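You operate a simulated robot arm through the tools that you are given. There is no shell and no other tool.

You run a simulated two-armed robot. Do the job below in one go: nothing can be reset, and whatever is moved stays where it is left.

## Task
Brush glue down the card's middle; when tacky, stick the brown patch on.
Fine: the card on the gluing block; red brush, and put it back. Set down upright: red brush. A coat counts when it lies all over at full strength: go over it till it gets no stronger.
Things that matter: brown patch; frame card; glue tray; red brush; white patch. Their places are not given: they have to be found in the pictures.

The check looks at the end state, three seconds after you hand in, the way a careful person would. Anything else that was tipped, shoved, dropped, spilled or broken makes it a failure.

## Robot
Two 7-joint arms with fingered hands on one trunk that stands fixed in place. Base frame: the origin is at the foot of the trunk, x ahead of it, y to its left, z up; the work surface is at about z = 0.86. Readings come in m, rad, newtons and seconds.
The left shoulder is at [0.06, 0.138, 0.947], the right one opposite. With the tool pointing down near the work surface each hand reaches from about 0.42 to 0.92 m from the base axis, measured 20 degrees to its own side. Payload 4 kg a hand.
Tool frame (each hand has its own): the origin (TCP) lies between the finger pads and is the grasp point; the fingertips stand 0.036 m ahead of it; z points along the fingers, y is the line along which they close. The gripper opens to 0.12 m; its body begins 0.042 m behind the TCP. The gripper is a hand of 5 fingers: y runs from the thumb to the fingers, the wrist lies at [-0.015, -0.109, -0.2] in the tool frame, and closing takes about 1.5 s.
Orientation is told as [roll, pitch, yaw] about the base's x, y, z axes, in that order, counted from this pose: with the fingers straight down and the wrist toward the robot, the tool's x, y and z point along [0, 1, 0], [1, 0, 0] and [0, 0, -1] of the base frame.

## Interface
- The arms move only by the tool arm_command. It takes "left_increments", "right_increments" or both (then of equal length, played together; a hand with none holds still); each is a list of rows, each an object (a shift or turn left out is 0, a gripper value left out holds the last) with "offset": the shift along the tool's x, y, z in units of 40 mm (1.0 is 40 mm), a list of three; "rotation": the turn, a rotation vector about the tool's x, y, z in units of 6 degrees (1.0 is 6 degrees), a list of three. In form: [{"offset": [dx, dy, dz], "rotation": [rx, ry, rz]}, ...]. A call has 1 to 20 rows; each row shifts and turns the commanded pose from where the row before left it, along the tool's axes as they then stand. "left_gripper" and "right_gripper" are, for a hand that has rows, the closure in counts, from 0 (fully open) to 255 (shut), set as the call begins (left out, the last holds). A call with a number of a shift or a turn outside -1 to 1 is refused whole. Rows are played at 5 a second. More than 0.05 m and 0.15 rad between two rows, or a gripper value outside its range, and nothing of the call is played. A pose out of reach is approached as far as the arm can. The call stops where the force on the tool passes 40 N (or 10 N more than at its start, if that is more) or the arm is blocked; 0.2 s more then pass. Each finger travels about 0.153 m/s and halts on what it meets, pressing with about 31 N; the grip force reading is that of the motor and also rises with nothing between the fingers. The clock runs only during rows and for 0.2 s after the last one: add rows that do not move to give the fingers time. The reply holds the time, the measured pose of the TCP, the force on the tool along the base axes, the opening and the grip force, in the units named above and with some noise, with the torque about the TCP (base axes, N m) and any sound that the robot's microphone picked up.
- Cameras (640 x 400 px; columns grow to the right, rows downward): "scene" is now at [0.0591, -0.023, 1.606]; the picture's right is [-0.27, -0.96, 0.00], its down [-0.52, 0.15, -0.84] and it looks along [0.81, -0.23, -0.55] (base axes); focal length 336 px, centre (320, 200). "left" rides on the left gripper at [-0.069, -0.079, -0.131] in its tool frame; the picture's right is [-0.78, -0.29, 0.55], its down [0.55, -0.73, 0.40] and it looks along [0.29, 0.61, 0.74] (tool axes); focal length 222 px, centre (320, 200). "right" rides on the right gripper at [0.069, -0.079, -0.131] in its tool frame; the picture's right is [-0.78, 0.29, -0.55], its down [-0.55, -0.73, 0.40] and it looks along [-0.29, 0.61, 0.74] (tool axes); focal length 222 px, centre (320, 200).
- capture(camera): a new picture of that camera. It takes no simulated time.
- move_column(by): slides the trunk up (or, below 0, down) by that many m; the arms and the scene camera ride with it, the base frame stays. It gives what a move gives, with no picture.
- curl_fingers(index, middle, ring, little, thumb_bend, thumb_turn, hand): sets how far each is bent, from 0 (flat) to 1 (curled in); at 0.3 the hand is open as for a grip, at 0.7 the pads meet at the TCP. One left out holds its place. A second passes; each finger stops where it meets its share of the squeeze, and holds until it gets a number again. A gripper value or a shape takes the hand back. It gives what a move gives, with no picture; readings hold the bend of each and the force on index, middle, ring, little, thumb and palm. thumb_turn goes from beside the hand (0) to across from the fingers (1), as for a grip.
- set_grasp(shape, hand): the hand has 5 fingers and takes this shape, open, in about a second: jaw (thumb against the fingers, like two jaws); tri (thumb and two fingers); tip (a fingertip pinch); poke (one finger out to press); point (the index stretched); flat (the hand flat); cup (the hand cupped); fist (a fist). The gripper value then closes the fingers along that shape, each until it touches; the sizes above hold for jaw. It gives what a move gives, with no picture.
- head_to(pan, tilt): turns the head with the scene camera to pan (to the left, within 1.501 rad either way) and tilt (down, from -0.506 to 1.204), counted from straight ahead of the robot. It gives what a move gives.
- locate(camera, pixels): for up to 12 pixels [column, row] of the newest picture of that camera ("zoom" is the newest enlarged one), the place [x, y, z] in the base frame of the surface seen there, good to about 0.002 m, but the place of the scene camera against the robot may be out by one fixed shift of up to 0.012 m in any direction. It takes no simulated time.
- enlarge(camera, box): a new picture of the part [left, top, right, bottom] of that camera's present view, enlarged. It takes no simulated time.
- finish_job(): hands the job in; it is judged then, once.

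Unless the task says otherwise, let go and move clear before handing in.

The tools are called after ">>>" as name(argument=value, ...) on one line, values as JSON. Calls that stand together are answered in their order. arm_command: Moves the arms, as the interface text tells. Its arguments: {"type":"object","properties":{"left_increments":{"type":"array","items":{"type":"object","properties":{"offset":{"type":"array","items":{"type":"number"}},"rotation":{"type":"array","items":{"type":"number"}}}}},"left_gripper":{"type":"number"},"right_increments":{"type":"array","items":{"type":"object","properties":{"offset":{"type":"array","items":{"type":"number"}},"rotation":{"type":"array","items":{"type":"number"}}}}},"right_gripper":{"type":"number"}},"required":[]} The other tools are called the same way: move_column (by) moves the trunk up or down; set_grasp (shape, hand) gives the hand a shape; curl_fingers (index, middle, ring, little, thumb_bend, thumb_turn, hand) moves the fingers one by one; head_to (pan, tilt) turns the head that bears the scene camera; capture (camera) takes a picture; locate (camera, pixels) gives the place of the surface under pixels of a picture; enlarge (camera, box) takes an enlarged picture of a part of a camera's view; finish_job () hands the job in.

At the start:

```text
t: 0.0
left_tool_pos: [0.6699, 0.1659, 1.23]
left_tool_rot: [0.0, 0.001, 0.0]
left_force: [-0.4, 0.1, 0.6]
left_torque: [-0.03, 0.02, 0.01]
left_grip_width: 0.1197
left_grip_force: 0.0
left_shape: jaw
left_bend: [0.3, 0.3, 0.3, 0.3, 0.3, 0.97]
left_finger forces: [0.1, 0.0, 0.1, 0.0, 0.1, 0.0]
right_tool_pos: [0.6104, -0.3311, 1.2742]
right_tool_rot: [-0.001, 0.001, -0.001]
right_force: [-0.3, -0.5, -0.2]
right_torque: [-0.02, 0.03, -0.04]
right_grip_width: 0.1194
right_grip_force: 0.1
right_shape: jaw
right_bend: [0.3, 0.3, 0.3, 0.3, 0.3, 0.97]
right_finger forces: [0.1, 0.1, 0.0, 0.1, 0.0, 0.0]
trunk travel left (down, up): [-0.525, 0.065]
head pan, tilt (commanded): [-0.274, 0.576]
```

scene: 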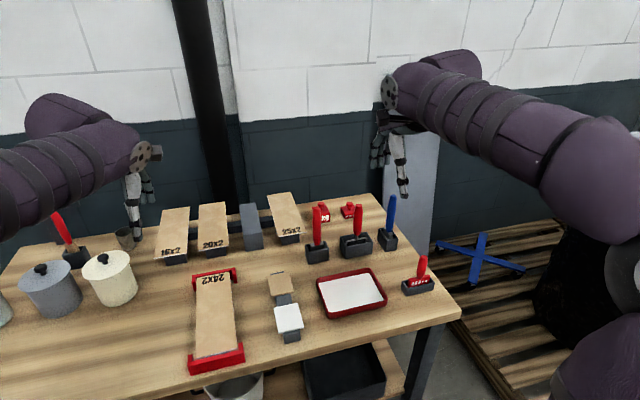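
right: 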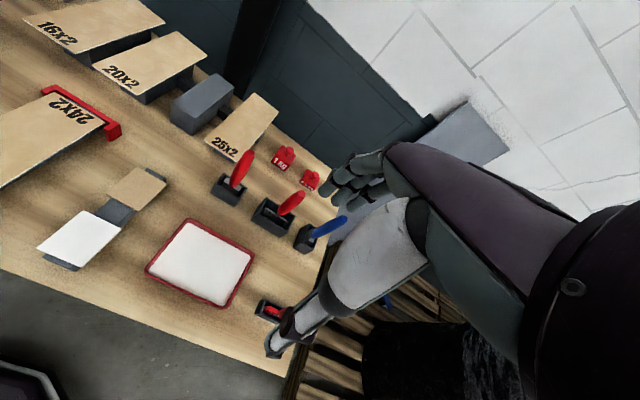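
left: 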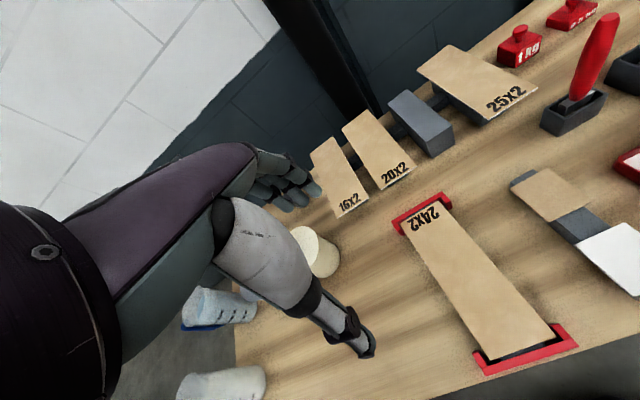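

The scene picture shows a red-framed block with the 24x2 card at about (213,315), the brown and white patches at (283,290), the glue tray at (350,290), and several red-handled tools at (317,230), (357,230), (420,275). I'll enlarge to tell which is the red brush.

>>> enlarge(camera="scene", box=[260, 180, 460, 305])

>>> enlarge(camera="scene", box=[140, 180, 340, 305])

>>> enlarge(camera="scene", box=[160, 255, 400, 400])

>>> enlarge(camera="scene", box=[0, 200, 200, 325])

```text
3.20 times, centred on (360, 242) of scene
```

zoom: 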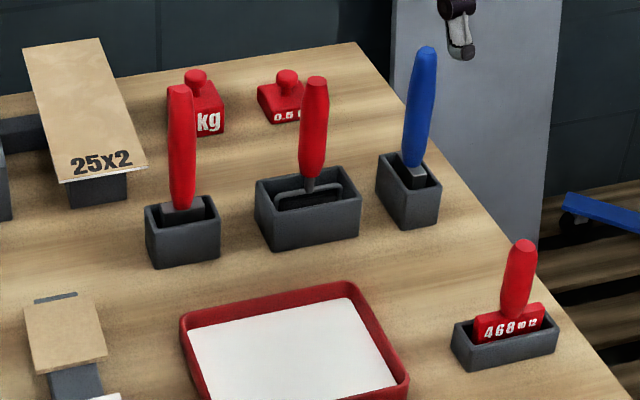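

```text
3.20 times, centred on (240, 242) of scene
```

zoom: 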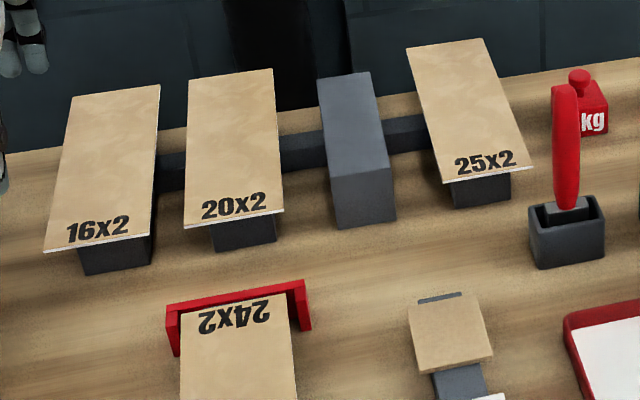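

```text
2.67 times, centred on (280, 328) of scene
```

zoom: 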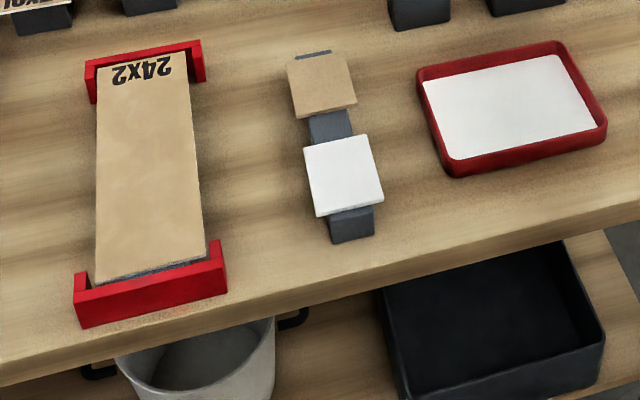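

```text
3.20 times, centred on (100, 262) of scene
```

zoom: 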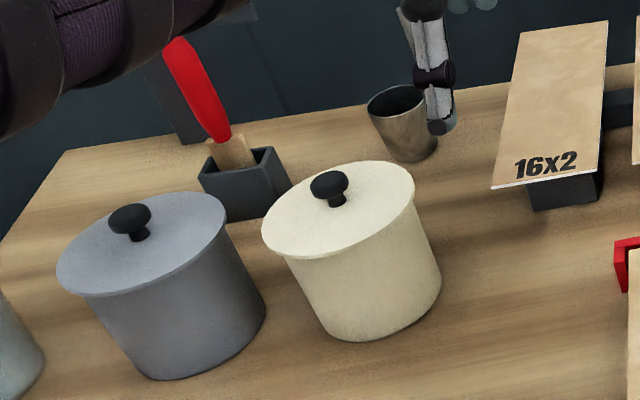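

The holder at scene (317,230) looks like a flat brush with a grey ferrule, like the blue one at (389,220); the one at (357,230) has a wire loop (roller), (420,275) is a stamp, and (65,240) has a wooden blade. I'll get positions and take fresh looks from the hand cameras.

>>> capture(camera="scene")

>>> locate(camera="scene", pixels=[[316, 210], [317, 235], [317, 258], [350, 290], [325, 290], [379, 290], [283, 285], [288, 315], [213, 300], [195, 278], [236, 272], [215, 360]])

>>> enlarge(camera="right", box=[200, 120, 360, 220])

>>> enlarge(camera="left", box=[480, 0, 640, 140])

```text
taken
```

scene: 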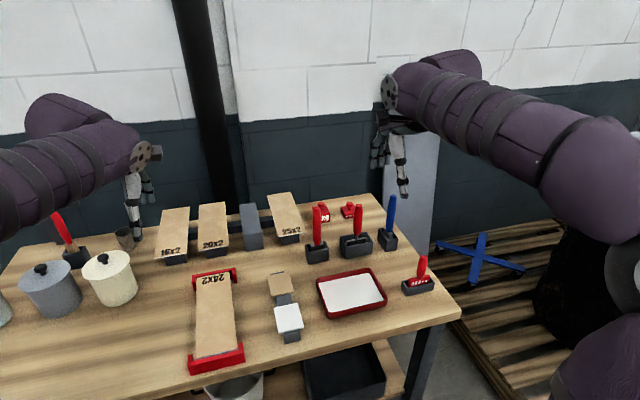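

```text
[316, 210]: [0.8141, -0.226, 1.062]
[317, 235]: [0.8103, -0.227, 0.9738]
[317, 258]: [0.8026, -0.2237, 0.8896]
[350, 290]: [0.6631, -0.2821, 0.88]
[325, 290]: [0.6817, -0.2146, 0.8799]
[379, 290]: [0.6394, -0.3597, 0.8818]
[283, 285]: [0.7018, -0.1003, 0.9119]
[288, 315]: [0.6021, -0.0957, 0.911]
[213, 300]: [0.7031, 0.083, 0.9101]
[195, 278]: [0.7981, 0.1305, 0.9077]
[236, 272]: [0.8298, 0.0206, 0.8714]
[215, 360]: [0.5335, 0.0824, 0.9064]
```

```text
4.00 times, centred on (280, 170) of right
```

zoom: 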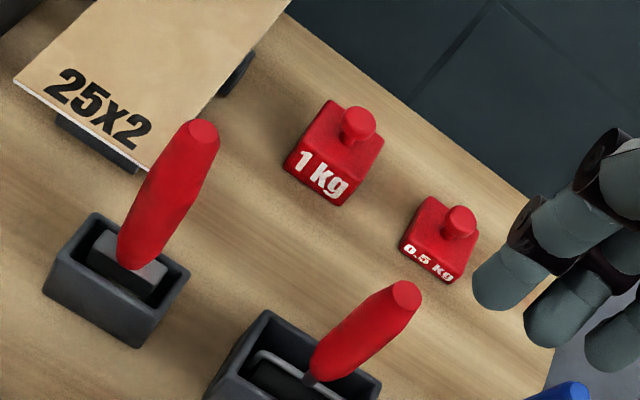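

```text
2.86 times, centred on (560, 70) of left
```

zoom: 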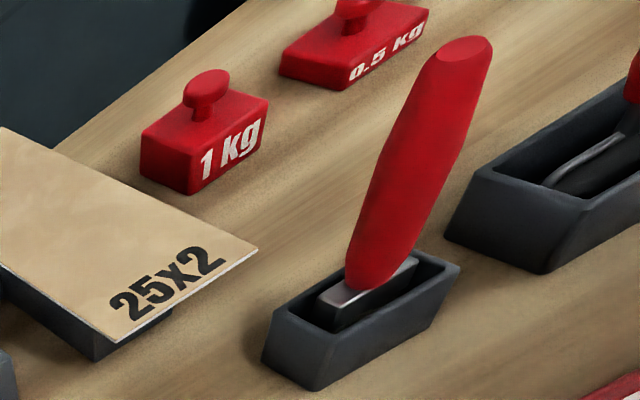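

The tool at zoom (400,200) has a metal ferrule over a dark body, standing in a slot. I'll also check the red-handled tool far left, at scene (65,240), before choosing, and take a steeper look down at the work area.

>>> head_to(pan=0.45, tilt=0.6)

>>> capture(camera="scene")

```text
t: 1.1
left_tool_pos: [0.6701, 0.1645, 1.229]
left_tool_rot: [-0.001, 0.0, 0.001]
left_force: [0.5, -0.2, 0.8]
left_torque: [-0.02, -0.04, 0.02]
left_grip_width: 0.1199
left_grip_force: 0.2
left_shape: jaw
left_bend: [0.3, 0.3, 0.3, 0.3, 0.3, 0.97]
left_finger forces: [0.1, 0.0, 0.0, 0.0, 0.0, 0.1]
right_tool_pos: [0.61, -0.3312, 1.2729]
right_tool_rot: [0.001, -0.001, 0.001]
right_force: [-0.1, 0.4, -1.1]
right_torque: [-0.02, 0.03, -0.01]
right_grip_width: 0.1197
right_grip_force: 0.1
right_shape: jaw
right_bend: [0.3, 0.3, 0.3, 0.3, 0.3, 0.97]
right_finger forces: [0.0, 0.1, 0.0, 0.0, 0.1, 0.1]
trunk travel left (down, up): [-0.525, 0.065]
head pan, tilt (commanded): [0.45, 0.6]
```

```text
taken
```

scene: 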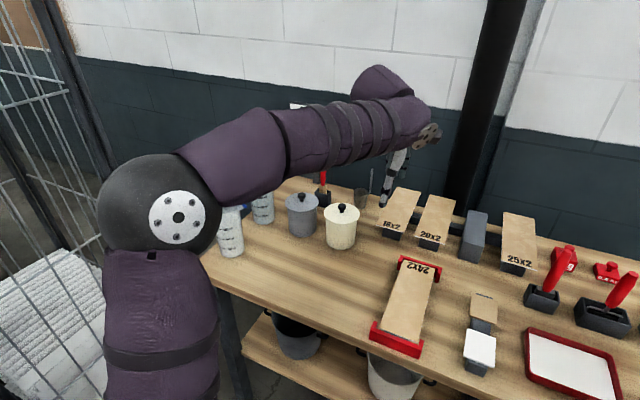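

>>> enlarge(camera="scene", box=[200, 160, 400, 285])

>>> enlarge(camera="scene", box=[480, 230, 640, 400])

>>> enlarge(camera="scene", box=[340, 240, 540, 400])

```text
3.20 times, centred on (300, 222) of scene
```

zoom: 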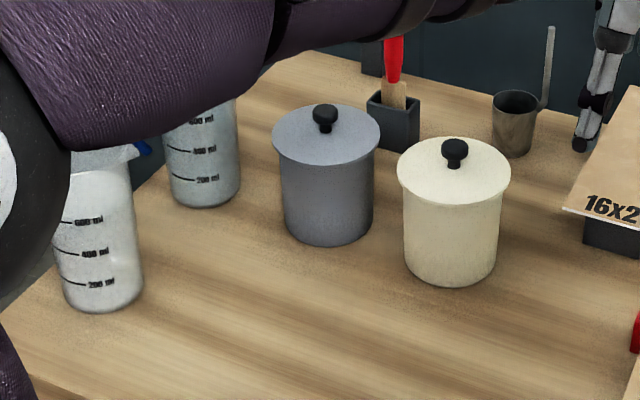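

```text
2.35 times, centred on (560, 315) of scene
```

zoom: 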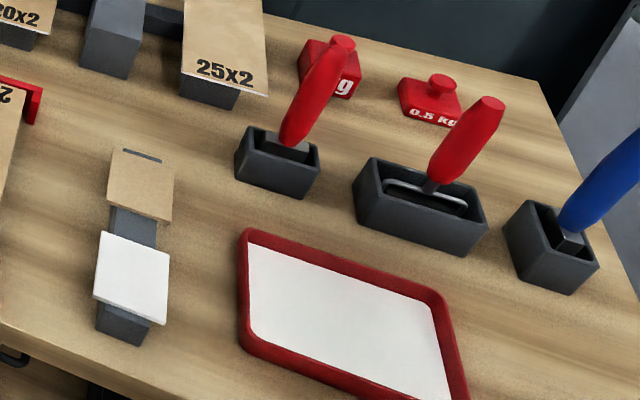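

```text
2.50 times, centred on (440, 320) of scene
```

zoom: 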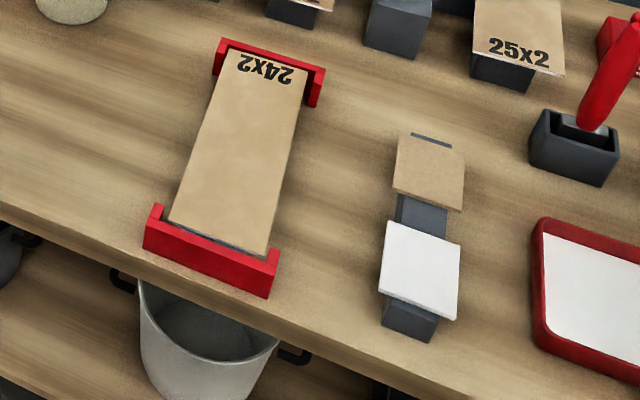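

The far-left tool has a wooden blade, so the brush is the one with the metal ferrule near base (0.81, -0.225). Now I'll use the hand cameras (no fixed shift) to locate the brush, holder, tray, patches and card.

>>> capture(camera="right")

>>> capture(camera="left")

>>> locate(camera="right", pixels=[[248, 152], [236, 178], [211, 193], [236, 206], [248, 190], [185, 222], [250, 253], [217, 303], [149, 266], [200, 262], [140, 182], [78, 240]])

>>> locate(camera="left", pixels=[[408, 215], [436, 205], [490, 357], [548, 335], [540, 175], [513, 185], [590, 200], [605, 220], [610, 18], [590, 60], [572, 98], [480, 270]])

```text
taken
```

right: 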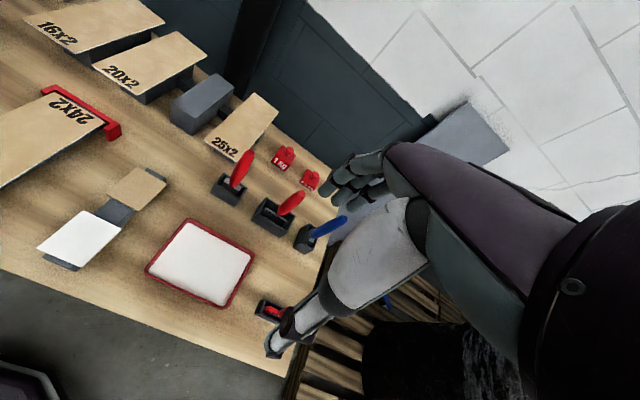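

```text
taken
```

left: 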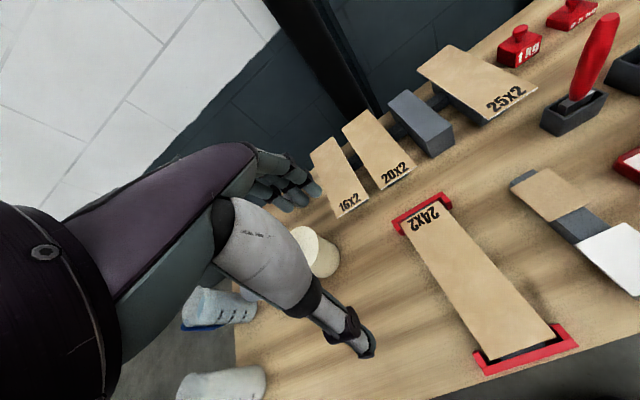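

```text
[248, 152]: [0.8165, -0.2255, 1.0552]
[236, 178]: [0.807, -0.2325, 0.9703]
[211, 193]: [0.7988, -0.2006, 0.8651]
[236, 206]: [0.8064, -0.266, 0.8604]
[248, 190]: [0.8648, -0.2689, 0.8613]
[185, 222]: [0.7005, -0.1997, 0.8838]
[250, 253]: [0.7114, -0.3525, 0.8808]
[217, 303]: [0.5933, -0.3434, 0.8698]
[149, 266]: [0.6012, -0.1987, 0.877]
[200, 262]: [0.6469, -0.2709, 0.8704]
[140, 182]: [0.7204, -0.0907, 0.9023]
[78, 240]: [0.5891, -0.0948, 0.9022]
```

```text
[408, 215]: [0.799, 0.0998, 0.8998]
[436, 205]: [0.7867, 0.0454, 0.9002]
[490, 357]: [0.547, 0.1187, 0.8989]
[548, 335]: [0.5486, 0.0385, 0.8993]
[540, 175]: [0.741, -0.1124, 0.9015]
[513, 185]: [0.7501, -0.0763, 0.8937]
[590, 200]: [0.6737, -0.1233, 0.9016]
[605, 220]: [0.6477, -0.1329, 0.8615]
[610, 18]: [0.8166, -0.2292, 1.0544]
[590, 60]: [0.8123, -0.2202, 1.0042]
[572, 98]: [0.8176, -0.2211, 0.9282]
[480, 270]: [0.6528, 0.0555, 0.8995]
```

Hand-camera readings put the card top at z≈0.8995 and the patch at z≈0.902, so the scene camera reads about 9–10 mm high. I'll enlarge the hand views for exact corners of card, patches and brush.

>>> enlarge(camera="left", box=[380, 180, 600, 380])

>>> locate(camera="zoom", pixels=[[100, 130], [210, 80], [300, 540], [320, 300]])

>>> enlarge(camera="right", box=[20, 140, 270, 310])

```text
2.00 times, centred on (490, 280) of left
```

zoom: 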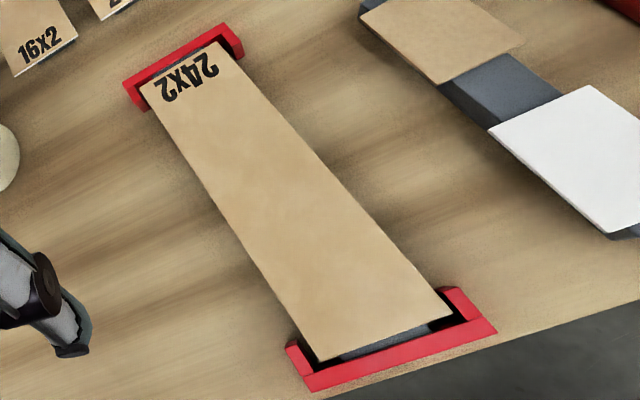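

```text
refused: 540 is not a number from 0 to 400
```

```text
2.35 times, centred on (145, 225) of right
```

zoom: 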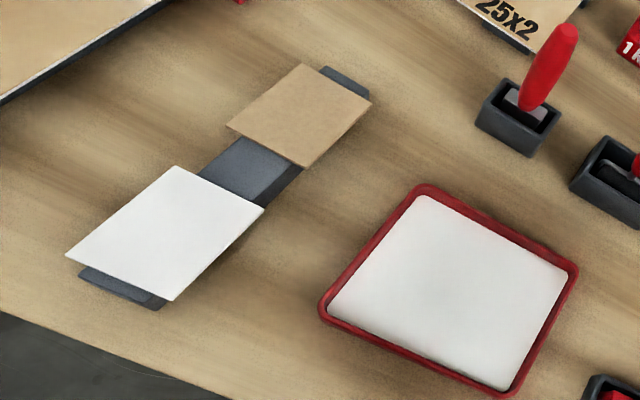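

The zoomed right view shows brown patch corners near (303,65),(370,98),(306,166),(228,126) and the tray. I'll locate those corners, then the card's corners.

>>> locate(camera="zoom", pixels=[[304, 67], [366, 98], [306, 163], [232, 126], [176, 170], [260, 210], [172, 296], [70, 254], [425, 200], [564, 273], [500, 385], [334, 306]])

>>> enlarge(camera="left", box=[380, 180, 600, 380])

>>> locate(camera="zoom", pixels=[[155, 84], [214, 47], [448, 310], [318, 358], [235, 225], [360, 210], [300, 200], [295, 350], [450, 292], [130, 85], [225, 28], [365, 355]])

```text
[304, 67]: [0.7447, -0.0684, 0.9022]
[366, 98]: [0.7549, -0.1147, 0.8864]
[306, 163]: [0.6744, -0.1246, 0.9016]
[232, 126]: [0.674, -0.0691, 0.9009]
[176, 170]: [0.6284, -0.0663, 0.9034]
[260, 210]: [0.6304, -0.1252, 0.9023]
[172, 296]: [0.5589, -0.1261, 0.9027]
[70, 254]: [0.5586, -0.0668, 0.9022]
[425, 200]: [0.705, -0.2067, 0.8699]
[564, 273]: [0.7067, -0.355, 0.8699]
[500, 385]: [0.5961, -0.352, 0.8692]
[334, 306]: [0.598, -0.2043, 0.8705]
```

```text
2.00 times, centred on (490, 280) of left
```

zoom: 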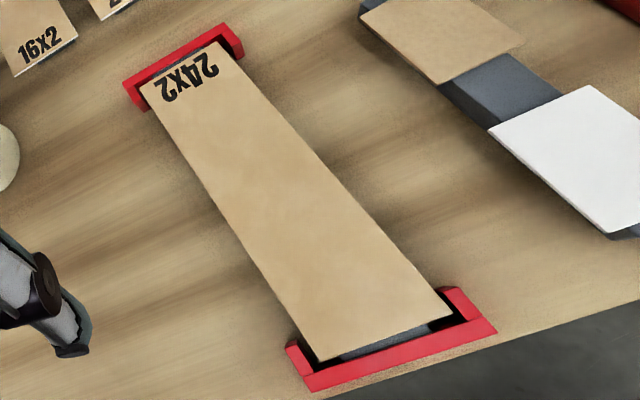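

```text
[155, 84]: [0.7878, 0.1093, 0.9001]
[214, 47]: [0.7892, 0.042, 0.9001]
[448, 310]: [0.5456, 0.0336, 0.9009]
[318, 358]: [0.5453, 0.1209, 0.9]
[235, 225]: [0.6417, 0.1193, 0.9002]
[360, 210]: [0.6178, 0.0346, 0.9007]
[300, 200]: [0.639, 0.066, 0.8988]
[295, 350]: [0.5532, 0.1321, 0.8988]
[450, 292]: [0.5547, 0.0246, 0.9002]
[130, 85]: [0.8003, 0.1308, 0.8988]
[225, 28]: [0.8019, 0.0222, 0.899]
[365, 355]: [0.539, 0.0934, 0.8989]
```

Card spans x≈0.545–0.79, y≈0.034–0.120 at z≈0.900; brown patch spans x 0.674–0.745, y −0.125–−0.069 at z≈0.902; glue surface z≈0.870. Now a close look at the brush and its holder from the right camera.

>>> enlarge(camera="right", box=[195, 135, 275, 215])

>>> enlarge(camera="left", box=[520, 0, 640, 140])

```text
5.00 times, centred on (235, 175) of right
```

zoom: 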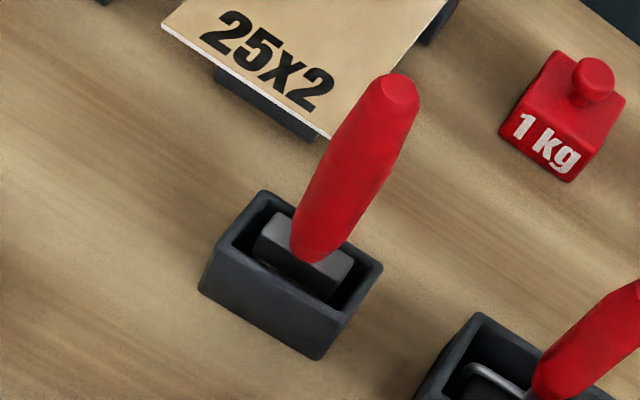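

```text
2.86 times, centred on (580, 70) of left
```

zoom: 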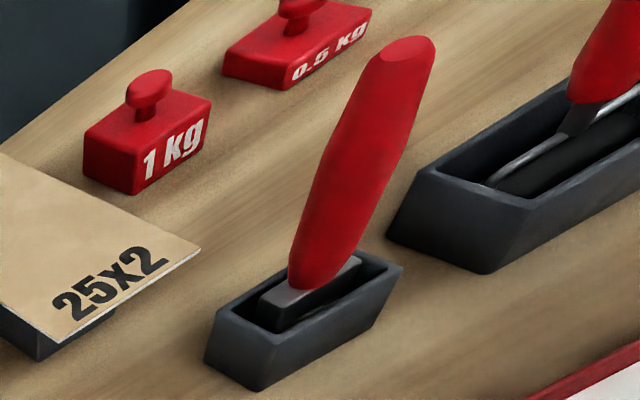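

>>> locate(camera="zoom", pixels=[[410, 46], [365, 140], [330, 200], [310, 270], [280, 298], [350, 263], [217, 318], [257, 338], [399, 268], [362, 253], [235, 375], [300, 260]])

>>> enlarge(camera="right", box=[195, 135, 275, 215])

>>> locate(camera="zoom", pixels=[[400, 92], [355, 150], [330, 200], [305, 240], [268, 225], [340, 265], [265, 195], [380, 268], [325, 315], [208, 250], [290, 285], [320, 355]])

```text
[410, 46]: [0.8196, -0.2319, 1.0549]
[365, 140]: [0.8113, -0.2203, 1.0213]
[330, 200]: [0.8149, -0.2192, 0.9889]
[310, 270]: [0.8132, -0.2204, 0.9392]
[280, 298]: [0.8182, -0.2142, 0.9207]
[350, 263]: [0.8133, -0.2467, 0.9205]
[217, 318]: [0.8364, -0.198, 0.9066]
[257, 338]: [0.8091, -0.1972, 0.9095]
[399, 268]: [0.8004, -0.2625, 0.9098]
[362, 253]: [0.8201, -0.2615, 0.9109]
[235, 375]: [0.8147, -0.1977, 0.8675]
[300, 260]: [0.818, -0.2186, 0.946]
```

```text
5.00 times, centred on (235, 175) of right
```

zoom: 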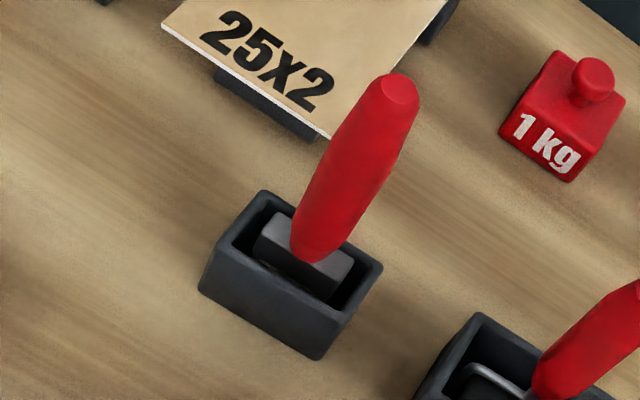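

```text
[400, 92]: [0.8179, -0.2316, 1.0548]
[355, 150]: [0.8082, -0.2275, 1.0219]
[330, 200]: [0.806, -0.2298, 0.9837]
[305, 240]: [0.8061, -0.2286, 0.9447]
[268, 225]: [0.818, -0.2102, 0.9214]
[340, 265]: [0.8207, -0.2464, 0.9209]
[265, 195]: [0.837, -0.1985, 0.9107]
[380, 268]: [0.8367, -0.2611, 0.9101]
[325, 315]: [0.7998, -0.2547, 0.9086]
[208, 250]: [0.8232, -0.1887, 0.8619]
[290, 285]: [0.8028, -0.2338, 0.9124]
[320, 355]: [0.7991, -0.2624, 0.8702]
```

Brush: handle axis ≈ (0.818, −0.230), handle z 0.922–1.055, ferrule 40 mm wide along y, holder centre ≈ (0.8185, −0.230) with rim z 0.910. I'll move the left arm clear to the left and the right hand above the brush.

>>> arm_command(left_increments=[{"offset": [0.9, -0.5, -0.1]}, {"offset": [0.9, -0.5, -0.1]}, {"offset": [0.9, -0.5, -0.1]}, {"offset": [0.9, -0.5, -0.1]}, {"offset": [0.9, -0.5, -0.1]}, {"offset": [0.9, -0.5, -0.1]}, {}], right_increments=[{"offset": [0.42, 0.87, 0]}, {"offset": [0.42, 0.87, 0]}, {"offset": [0.42, 0.87, 0]}, {"offset": [0.42, 0.87, 0]}, {"offset": [0.42, 0.87, 0]}, {"offset": [0.42, 0.87, 0]}, {}])

>>> head_to(pan=-0.2, tilt=0.7)

>>> capture(camera="scene")

>>> capture(camera="right")

```text
t: 2.7
left_tool_pos: [0.5501, 0.3822, 1.254]
left_tool_rot: [0.0, 0.001, 0.0]
left_force: [0.2, 0.9, 0.0]
left_torque: [0.01, 0.02, -0.02]
left_grip_width: 0.1196
left_grip_force: 0.1
left_shape: jaw
left_bend: [0.3, 0.3, 0.3, 0.3, 0.3, 0.97]
left_finger forces: [0.0, 0.1, 0.0, 0.1, 0.0, 0.1]
right_tool_pos: [0.7887, -0.2418, 1.2653]
right_tool_rot: [0.0, 0.004, -0.001]
right_force: [0.0, 1.1, -0.3]
right_torque: [0.02, 0.06, 0.02]
right_grip_width: 0.12
right_grip_force: 0.0
right_shape: jaw
right_bend: [0.3, 0.3, 0.3, 0.3, 0.3, 0.97]
right_finger forces: [0.1, 0.0, 0.1, 0.1, 0.0, 0.0]
right hand out of reach, approached as far as the arm can: row 5, 6
trunk travel left (down, up): [-0.525, 0.065]
head pan, tilt (commanded): [0.45, 0.6]
```

```text
t: 3.7
left_tool_pos: [0.5482, 0.3811, 1.2547]
left_tool_rot: [0.0, 0.001, 0.001]
left_force: [0.4, -0.8, -0.6]
left_torque: [0.02, -0.04, 0.0]
left_grip_width: 0.1195
left_grip_force: 0.0
left_shape: jaw
left_bend: [0.3, 0.3, 0.3, 0.3, 0.3, 0.97]
left_finger forces: [0.0, 0.0, 0.0, 0.0, 0.0, 0.0]
right_tool_pos: [0.7877, -0.2422, 1.2677]
right_tool_rot: [0.0, 0.0, 0.002]
right_force: [0.1, 0.1, -0.6]
right_torque: [-0.02, 0.01, 0.0]
right_grip_width: 0.1198
right_grip_force: 0.1
right_shape: jaw
right_bend: [0.3, 0.3, 0.3, 0.3, 0.3, 0.97]
right_finger forces: [0.1, 0.0, 0.0, 0.1, 0.0, 0.1]
trunk travel left (down, up): [-0.525, 0.065]
head pan, tilt (commanded): [-0.201, 0.7]
```

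```text
taken
```

scene: 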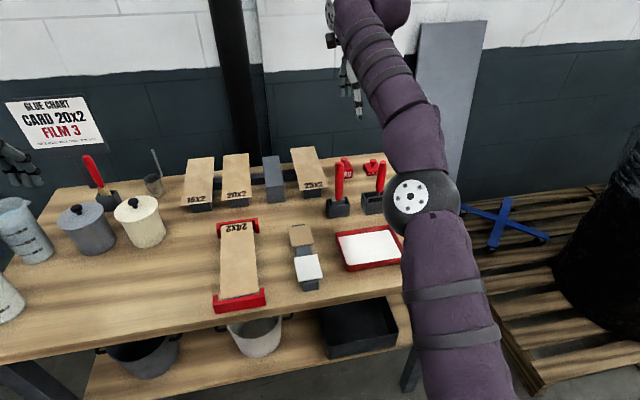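

```text
taken
```

right: 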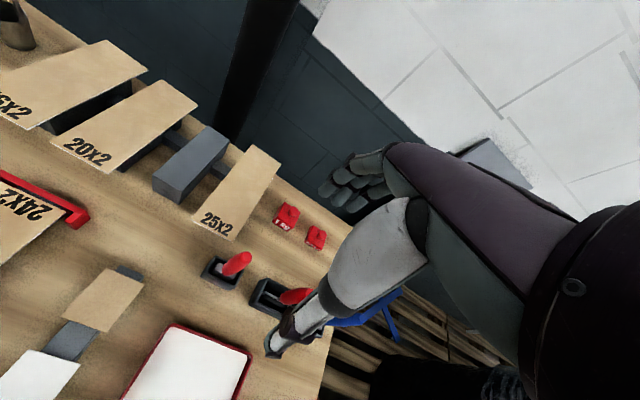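

A wall chart has come into view at scene (55,123): "GLUE CHART / CARD 20X2 / FILM 3". I'll enlarge it to read the small print before going on.

>>> enlarge(camera="scene", box=[0, 85, 110, 155])

>>> enlarge(camera="scene", box=[170, 140, 420, 310])

```text
5.71 times, centred on (55, 120) of scene
```

zoom: 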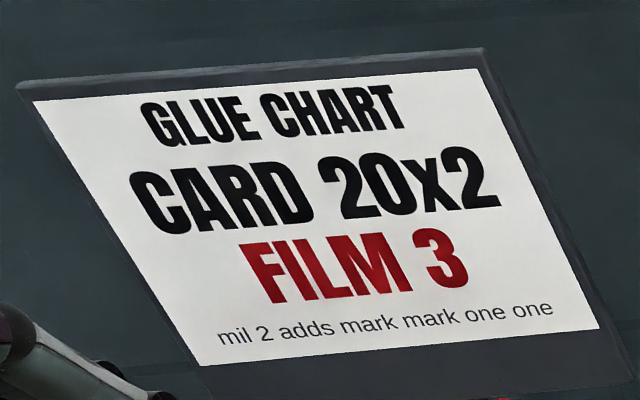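

```text
2.35 times, centred on (295, 225) of scene
```

zoom: 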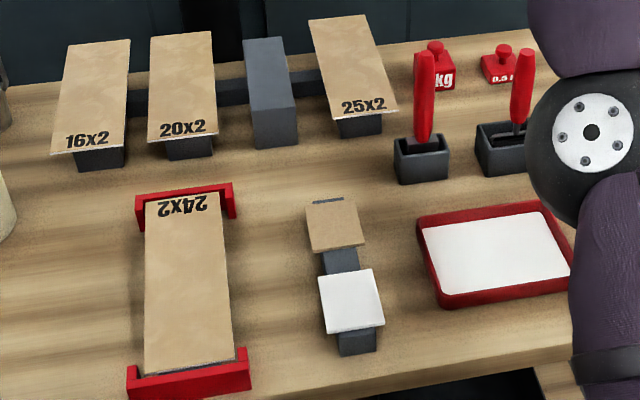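

The chart concerns other work; the task itself names the card on the gluing block, so I keep that one. The right hand stopped short of x=0.818 because it is too high, so I'll lower it 0.12 m and check the pose.

>>> arm_command(right_increments=[{"offset": [0, 0, 0.75]}, {"offset": [0, 0, 0.75]}, {"offset": [0, 0, 0.75]}, {"offset": [0, 0, 0.75]}, {}, {}])

>>> capture(camera="right")

>>> capture(camera="scene")

```text
t: 5.1
left_tool_pos: [0.5492, 0.3813, 1.2547]
left_tool_rot: [0.001, -0.001, 0.001]
left_force: [-0.1, -0.4, 0.1]
left_torque: [-0.01, 0.02, -0.04]
left_grip_width: 0.1195
left_grip_force: 0.1
left_shape: jaw
left_bend: [0.3, 0.3, 0.3, 0.3, 0.3, 0.97]
left_finger forces: [0.0, 0.1, 0.0, 0.1, 0.0, 0.0]
right_tool_pos: [0.7879, -0.2419, 1.1475]
right_tool_rot: [0.0, 0.001, 0.0]
right_force: [-0.4, 0.0, 0.0]
right_torque: [-0.02, -0.06, -0.02]
right_grip_width: 0.1198
right_grip_force: 0.0
right_shape: jaw
right_bend: [0.3, 0.3, 0.3, 0.3, 0.3, 0.97]
right_finger forces: [0.0, 0.1, 0.1, 0.0, 0.0, 0.1]
trunk travel left (down, up): [-0.525, 0.065]
head pan, tilt (commanded): [-0.201, 0.7]
```

```text
taken
```

right: 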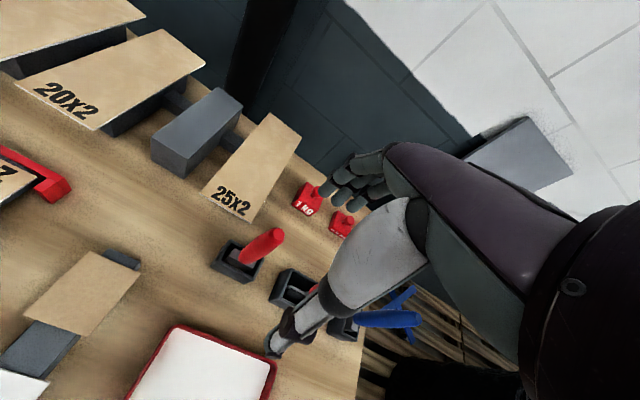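

```text
taken
```

scene: 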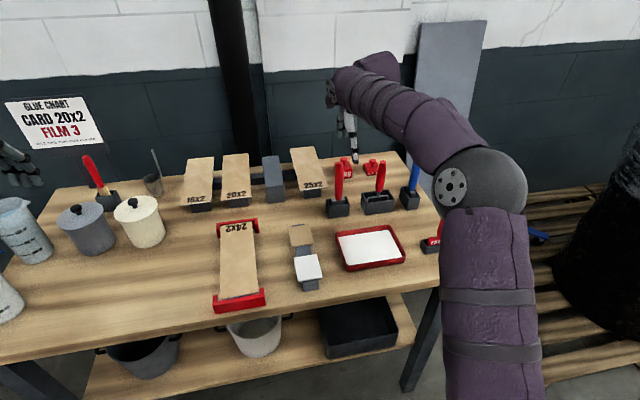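

The commanded pose clips at reach limits; the hand is at (0.788, −0.242, 1.148). I'll re-measure the brush top and neighbour roller handle from this closer view.

>>> enlarge(camera="right", box=[200, 170, 360, 330])

>>> locate(camera="right", pixels=[[278, 234], [265, 245], [250, 257], [225, 243], [214, 265], [255, 282], [315, 288], [292, 300], [345, 215], [310, 190], [235, 213], [285, 275]])

```text
2.50 times, centred on (280, 250) of right
```

zoom: 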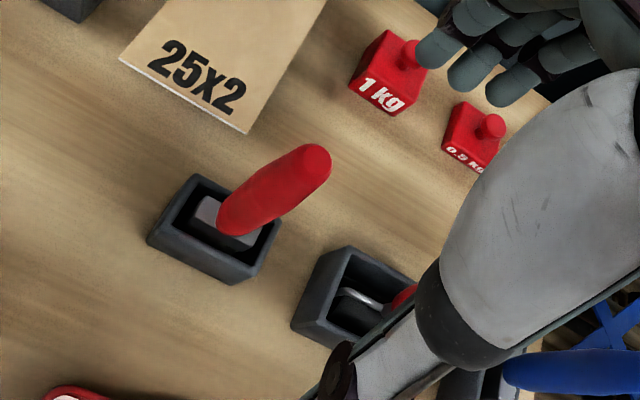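

```text
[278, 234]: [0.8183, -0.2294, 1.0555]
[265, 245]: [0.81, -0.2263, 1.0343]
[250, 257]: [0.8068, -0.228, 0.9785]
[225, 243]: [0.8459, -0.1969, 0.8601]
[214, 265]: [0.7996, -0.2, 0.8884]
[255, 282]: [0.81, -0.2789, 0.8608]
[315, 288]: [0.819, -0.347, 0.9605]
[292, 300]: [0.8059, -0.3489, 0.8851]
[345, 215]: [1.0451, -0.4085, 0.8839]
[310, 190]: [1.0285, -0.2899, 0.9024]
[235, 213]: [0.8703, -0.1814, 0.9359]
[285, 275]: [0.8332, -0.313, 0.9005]
```

Handle top is at (0.8183, −0.2294, 1.0555). I'll shift 30 mm forward and 12.5 mm left, then lower towards TCP z≈1.02 so thumb and fingers straddle the handle along x.

>>> arm_command(right_increments=[{"offset": [0.16, 0.38, 0]}, {"offset": [0.15, 0.38, 0]}, {}, {"offset": [0, 0, 0.6]}, {"offset": [0, 0, 0.6]}, {}, {}])

>>> capture(camera="right")

>>> capture(camera="scene")

```text
t: 6.7
left_tool_pos: [0.5497, 0.3817, 1.2552]
left_tool_rot: [-0.001, 0.0, -0.001]
left_force: [0.6, 0.3, -0.3]
left_torque: [-0.01, -0.03, 0.01]
left_grip_width: 0.1198
left_grip_force: 0.1
left_shape: jaw
left_bend: [0.3, 0.3, 0.3, 0.3, 0.3, 0.97]
left_finger forces: [0.1, 0.1, 0.0, 0.0, 0.1, 0.0]
right_tool_pos: [0.8171, -0.2304, 1.1009]
right_tool_rot: [0.0, -0.001, 0.0]
right_force: [0.4, -0.4, -1.0]
right_torque: [0.04, 0.0, 0.03]
right_grip_width: 0.1196
right_grip_force: 0.1
right_shape: jaw
right_bend: [0.3, 0.3, 0.3, 0.3, 0.3, 0.97]
right_finger forces: [0.1, 0.1, 0.0, 0.1, 0.1, 0.0]
trunk travel left (down, up): [-0.525, 0.065]
head pan, tilt (commanded): [-0.201, 0.7]
```

```text
taken
```

right: 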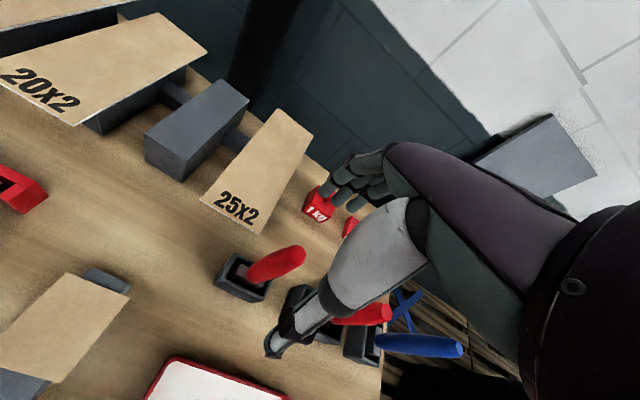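

```text
taken
```

scene: 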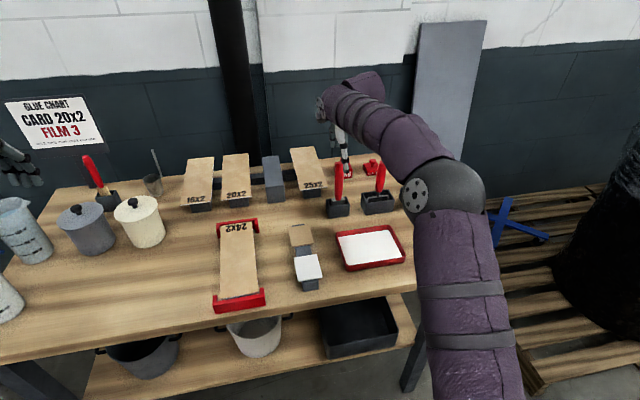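

The hand is centred at (0.817, −0.230, 1.101). Let me check closely how thumb and fingers sit around the handle before lowering.

>>> enlarge(camera="scene", box=[290, 80, 400, 220])

>>> enlarge(camera="right", box=[200, 130, 400, 370])

>>> locate(camera="right", pixels=[[273, 345], [272, 355], [340, 190], [372, 180], [350, 205], [295, 253], [290, 330]])

```text
2.86 times, centred on (345, 150) of scene
```

zoom: 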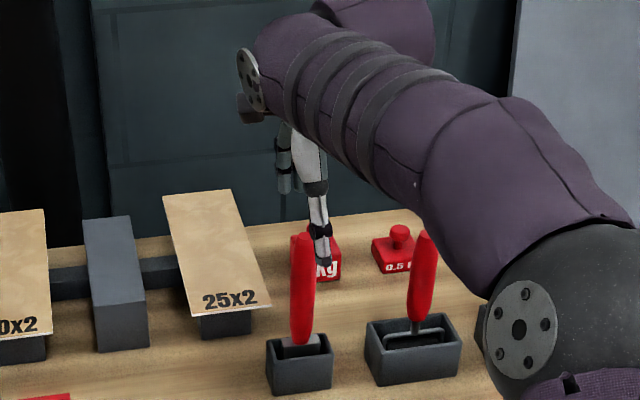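

```text
1.67 times, centred on (300, 250) of right
```

zoom: 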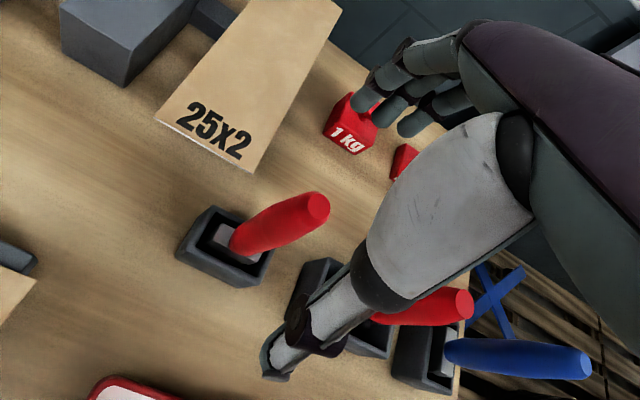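

```text
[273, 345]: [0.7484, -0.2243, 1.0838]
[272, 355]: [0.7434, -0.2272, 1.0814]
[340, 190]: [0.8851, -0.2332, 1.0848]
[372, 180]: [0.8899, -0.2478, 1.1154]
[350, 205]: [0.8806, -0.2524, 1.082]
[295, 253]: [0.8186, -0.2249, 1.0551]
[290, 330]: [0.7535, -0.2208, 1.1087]
```

Thumb tip is at (0.748, −0.226) and fingertips near x=0.885, so the handle at x=0.818 lies centred between them. I'll lower 80 mm to TCP z≈1.02.

>>> arm_command(right_increments=[{"offset": [0.02, 0.02, 0.5]}, {"offset": [0, 0, 0.5]}, {"offset": [0, 0, 0.5]}, {"offset": [0, 0, 0.5]}, {}, {}])

>>> enlarge(camera="scene", box=[290, 80, 400, 220])

>>> capture(camera="right")

```text
t: 8.1
left_tool_pos: [0.5492, 0.3819, 1.2554]
left_tool_rot: [-0.001, 0.001, 0.001]
left_force: [0.1, 0.0, -0.8]
left_torque: [0.03, 0.03, 0.03]
left_grip_width: 0.1197
left_grip_force: 0.1
left_shape: jaw
left_bend: [0.3, 0.3, 0.3, 0.3, 0.3, 0.97]
left_finger forces: [0.1, 0.1, 0.0, 0.0, 0.1, 0.0]
right_tool_pos: [0.8184, -0.2287, 1.0206]
right_tool_rot: [-0.001, 0.001, 0.002]
right_force: [0.9, 0.4, 0.7]
right_torque: [-0.01, 0.01, 0.0]
right_grip_width: 0.12
right_grip_force: 0.1
right_shape: jaw
right_bend: [0.3, 0.3, 0.3, 0.3, 0.3, 0.97]
right_finger forces: [0.0, 0.1, 0.0, 0.0, 0.1, 0.1]
trunk travel left (down, up): [-0.525, 0.065]
head pan, tilt (commanded): [-0.201, 0.7]
```

```text
2.86 times, centred on (345, 150) of scene
```

zoom: 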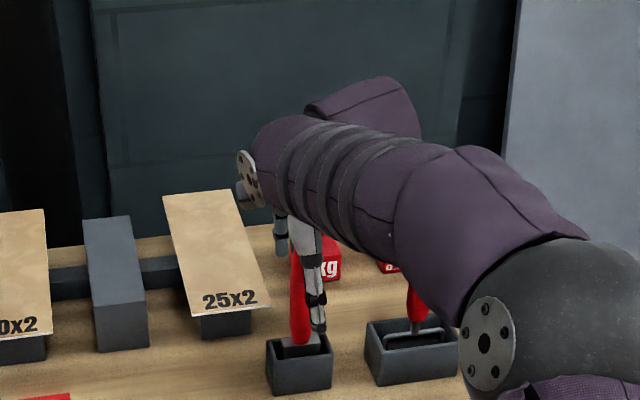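

```text
taken
```

right: 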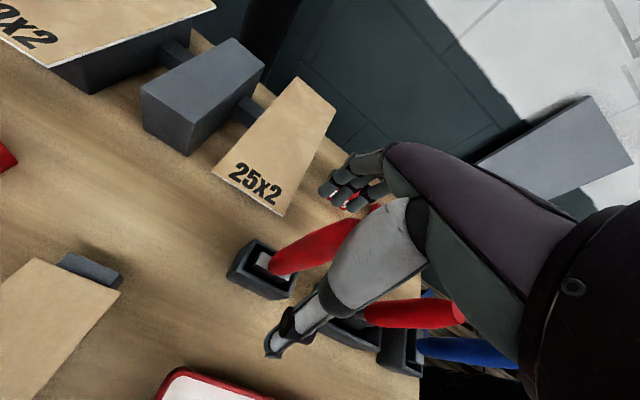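

The handle is between thumb and fingers with no contact force. Now I close the right hand and give it 2 s.

>>> arm_command(right_gripper=255, right_increments=[{}, {}, {}, {}, {}, {}, {}, {}, {}, {}])

>>> capture(camera="right")

>>> enlarge(camera="scene", box=[290, 80, 400, 220])

```text
t: 10.3
left_tool_pos: [0.5491, 0.3804, 1.2548]
left_tool_rot: [-0.001, 0.0, 0.0]
left_force: [1.3, -0.9, -0.9]
left_torque: [0.02, 0.02, 0.01]
left_grip_width: 0.1197
left_grip_force: 0.0
left_shape: jaw
left_bend: [0.3, 0.3, 0.3, 0.3, 0.3, 0.97]
left_finger forces: [0.0, 0.1, 0.0, 0.0, 0.0, 0.0]
right_tool_pos: [0.8188, -0.2299, 1.0226]
right_tool_rot: [0.0, -0.001, 0.001]
right_force: [0.2, 0.9, -0.5]
right_torque: [0.01, -0.01, 0.01]
right_grip_width: 0.018
right_grip_force: 30.9
right_shape: jaw
right_bend: [0.6, 0.63, 0.69, 0.7, 0.71, 1.0]
right_finger forces: [16.0, 10.6, 0.0, 0.1, 26.4, 0.0]
trunk travel left (down, up): [-0.525, 0.065]
head pan, tilt (commanded): [-0.201, 0.7]
```

```text
taken
```

right: 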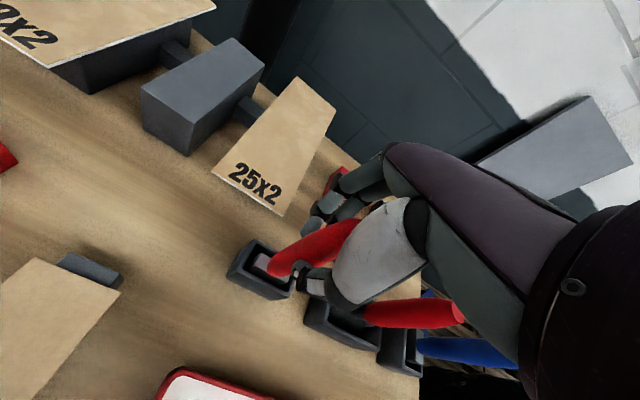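

```text
2.86 times, centred on (345, 150) of scene
```

zoom: 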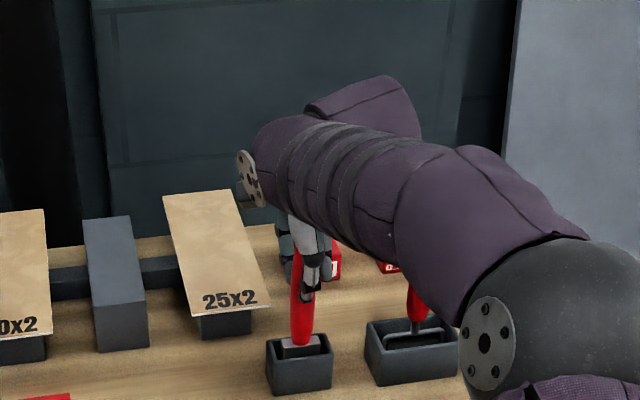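

Index, middle and thumb hold the handle (16/10.6/26 N). I'll lift straight up 80 mm and check that the brush comes along and nothing else moves.

>>> arm_command(right_increments=[{"offset": [0, 0, -0.3]}, {"offset": [0, 0, -0.3]}, {"offset": [0, 0, -0.4]}, {"offset": [0, 0, -0.5]}, {"offset": [0, 0, -0.5]}, {}, {}])

>>> capture(camera="right")

>>> enlarge(camera="scene", box=[290, 80, 400, 220])

```text
t: 11.9
left_tool_pos: [0.5489, 0.3804, 1.2551]
left_tool_rot: [0.0, 0.001, -0.001]
left_force: [0.3, -0.3, -0.7]
left_torque: [0.01, -0.01, 0.01]
left_grip_width: 0.1198
left_grip_force: 0.0
left_shape: jaw
left_bend: [0.3, 0.3, 0.3, 0.3, 0.3, 0.97]
left_finger forces: [0.0, 0.0, 0.1, 0.1, 0.0, 0.0]
right_tool_pos: [0.8175, -0.2283, 1.1012]
right_tool_rot: [0.0, 0.0, 0.002]
right_force: [-0.7, -0.4, -0.1]
right_torque: [-0.01, 0.01, 0.01]
right_grip_width: 0.0179
right_grip_force: 30.7
right_shape: jaw
right_bend: [0.6, 0.63, 0.69, 0.7, 0.71, 1.0]
right_finger forces: [16.2, 10.6, 0.0, 0.0, 26.5, 0.0]
trunk travel left (down, up): [-0.525, 0.065]
head pan, tilt (commanded): [-0.201, 0.7]
```

```text
taken
```

right: 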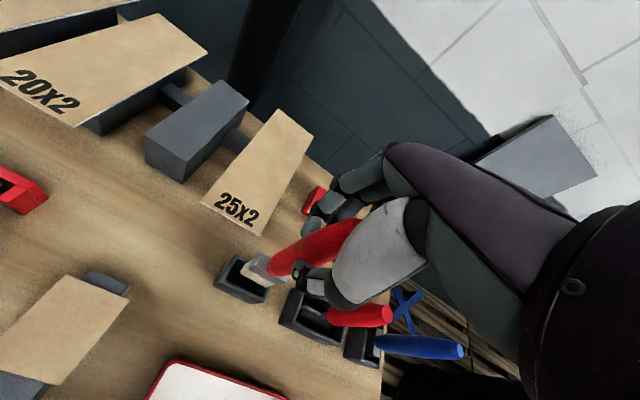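

```text
2.86 times, centred on (345, 150) of scene
```

zoom: 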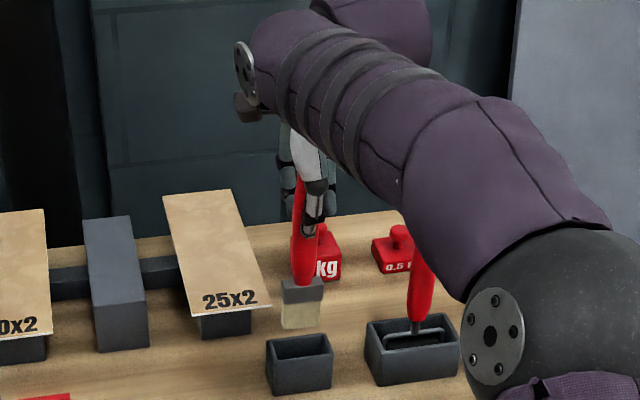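

The brush is lifted clean, bristles visible at zoom (301,305). I'll measure ferrule and bristle tip relative to the TCP.

>>> locate(camera="zoom", pixels=[[302, 290], [301, 326], [283, 325], [318, 322], [285, 282], [322, 288], [302, 310]])

>>> enlarge(camera="right", box=[200, 210, 340, 310])

```text
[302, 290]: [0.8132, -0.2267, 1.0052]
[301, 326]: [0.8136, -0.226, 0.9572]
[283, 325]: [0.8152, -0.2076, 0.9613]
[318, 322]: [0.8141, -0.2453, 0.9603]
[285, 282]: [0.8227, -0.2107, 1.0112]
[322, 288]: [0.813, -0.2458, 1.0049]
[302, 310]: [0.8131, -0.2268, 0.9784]
```

```text
4.00 times, centred on (270, 260) of right
```

zoom: 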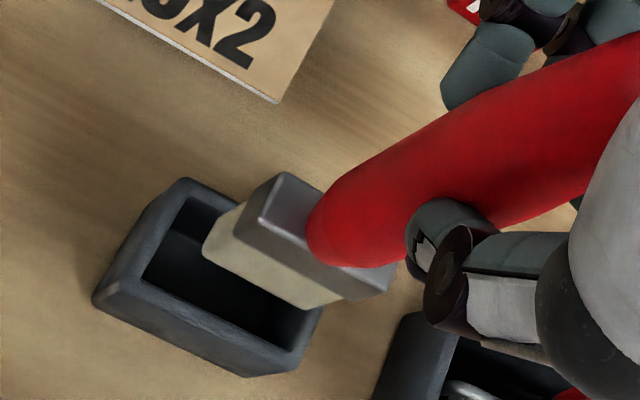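

>>> locate(camera="zoom", pixels=[[290, 255], [260, 215], [340, 270], [205, 250], [250, 275], [325, 305], [285, 180], [300, 290], [270, 230]])

```text
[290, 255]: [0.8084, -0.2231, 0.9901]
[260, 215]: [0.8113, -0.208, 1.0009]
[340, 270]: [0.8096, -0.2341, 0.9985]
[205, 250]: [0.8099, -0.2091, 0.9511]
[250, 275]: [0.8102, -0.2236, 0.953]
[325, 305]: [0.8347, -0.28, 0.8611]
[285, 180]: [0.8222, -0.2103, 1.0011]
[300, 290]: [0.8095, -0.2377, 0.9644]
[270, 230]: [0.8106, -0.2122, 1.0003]
```

Bristle tip is ~0.154 m below the TCP (tip now z≈0.947), brush 40 mm wide along y. I'll carry it over the tray centre (0.65, −0.28).

>>> arm_command(right_increments=[{"offset": [-0.26, -0.84, 0]}, {"offset": [-0.26, -0.84, 0]}, {"offset": [-0.26, -0.84, 0]}, {"offset": [-0.26, -0.84, 0]}, {"offset": [-0.25, -0.83, 0]}, {}, {}])

>>> capture(camera="scene")

>>> capture(camera="right")

```text
t: 13.5
left_tool_pos: [0.5496, 0.3821, 1.2552]
left_tool_rot: [-0.001, 0.001, 0.0]
left_force: [0.2, 0.1, 0.0]
left_torque: [0.0, 0.03, -0.03]
left_grip_width: 0.1197
left_grip_force: 0.1
left_shape: jaw
left_bend: [0.3, 0.3, 0.3, 0.3, 0.3, 0.97]
left_finger forces: [0.0, 0.0, 0.0, 0.0, 0.0, 0.0]
right_tool_pos: [0.6496, -0.2801, 1.1011]
right_tool_rot: [0.0, -0.001, 0.001]
right_force: [-0.6, -0.1, -0.5]
right_torque: [-0.01, 0.0, -0.03]
right_grip_width: 0.018
right_grip_force: 31.6
right_shape: jaw
right_bend: [0.61, 0.63, 0.69, 0.7, 0.71, 1.0]
right_finger forces: [16.1, 10.9, 0.0, 0.0, 26.3, 0.0]
trunk travel left (down, up): [-0.525, 0.065]
head pan, tilt (commanded): [-0.201, 0.7]
```

```text
taken
```

scene: 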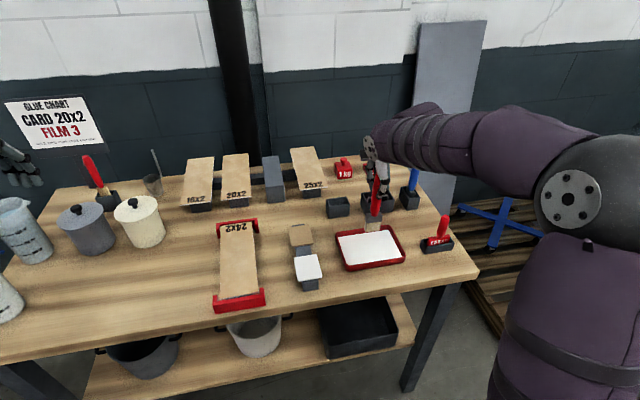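

```text
taken
```

right: 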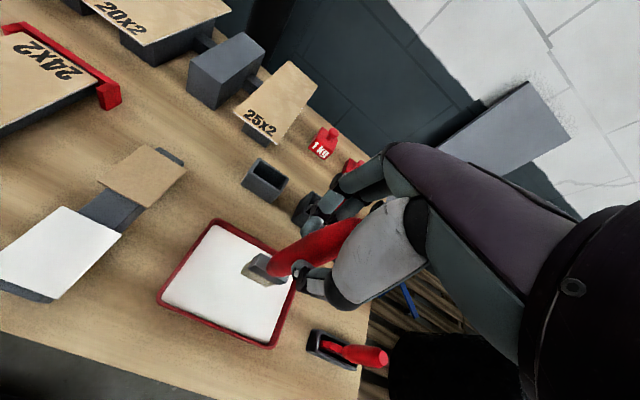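

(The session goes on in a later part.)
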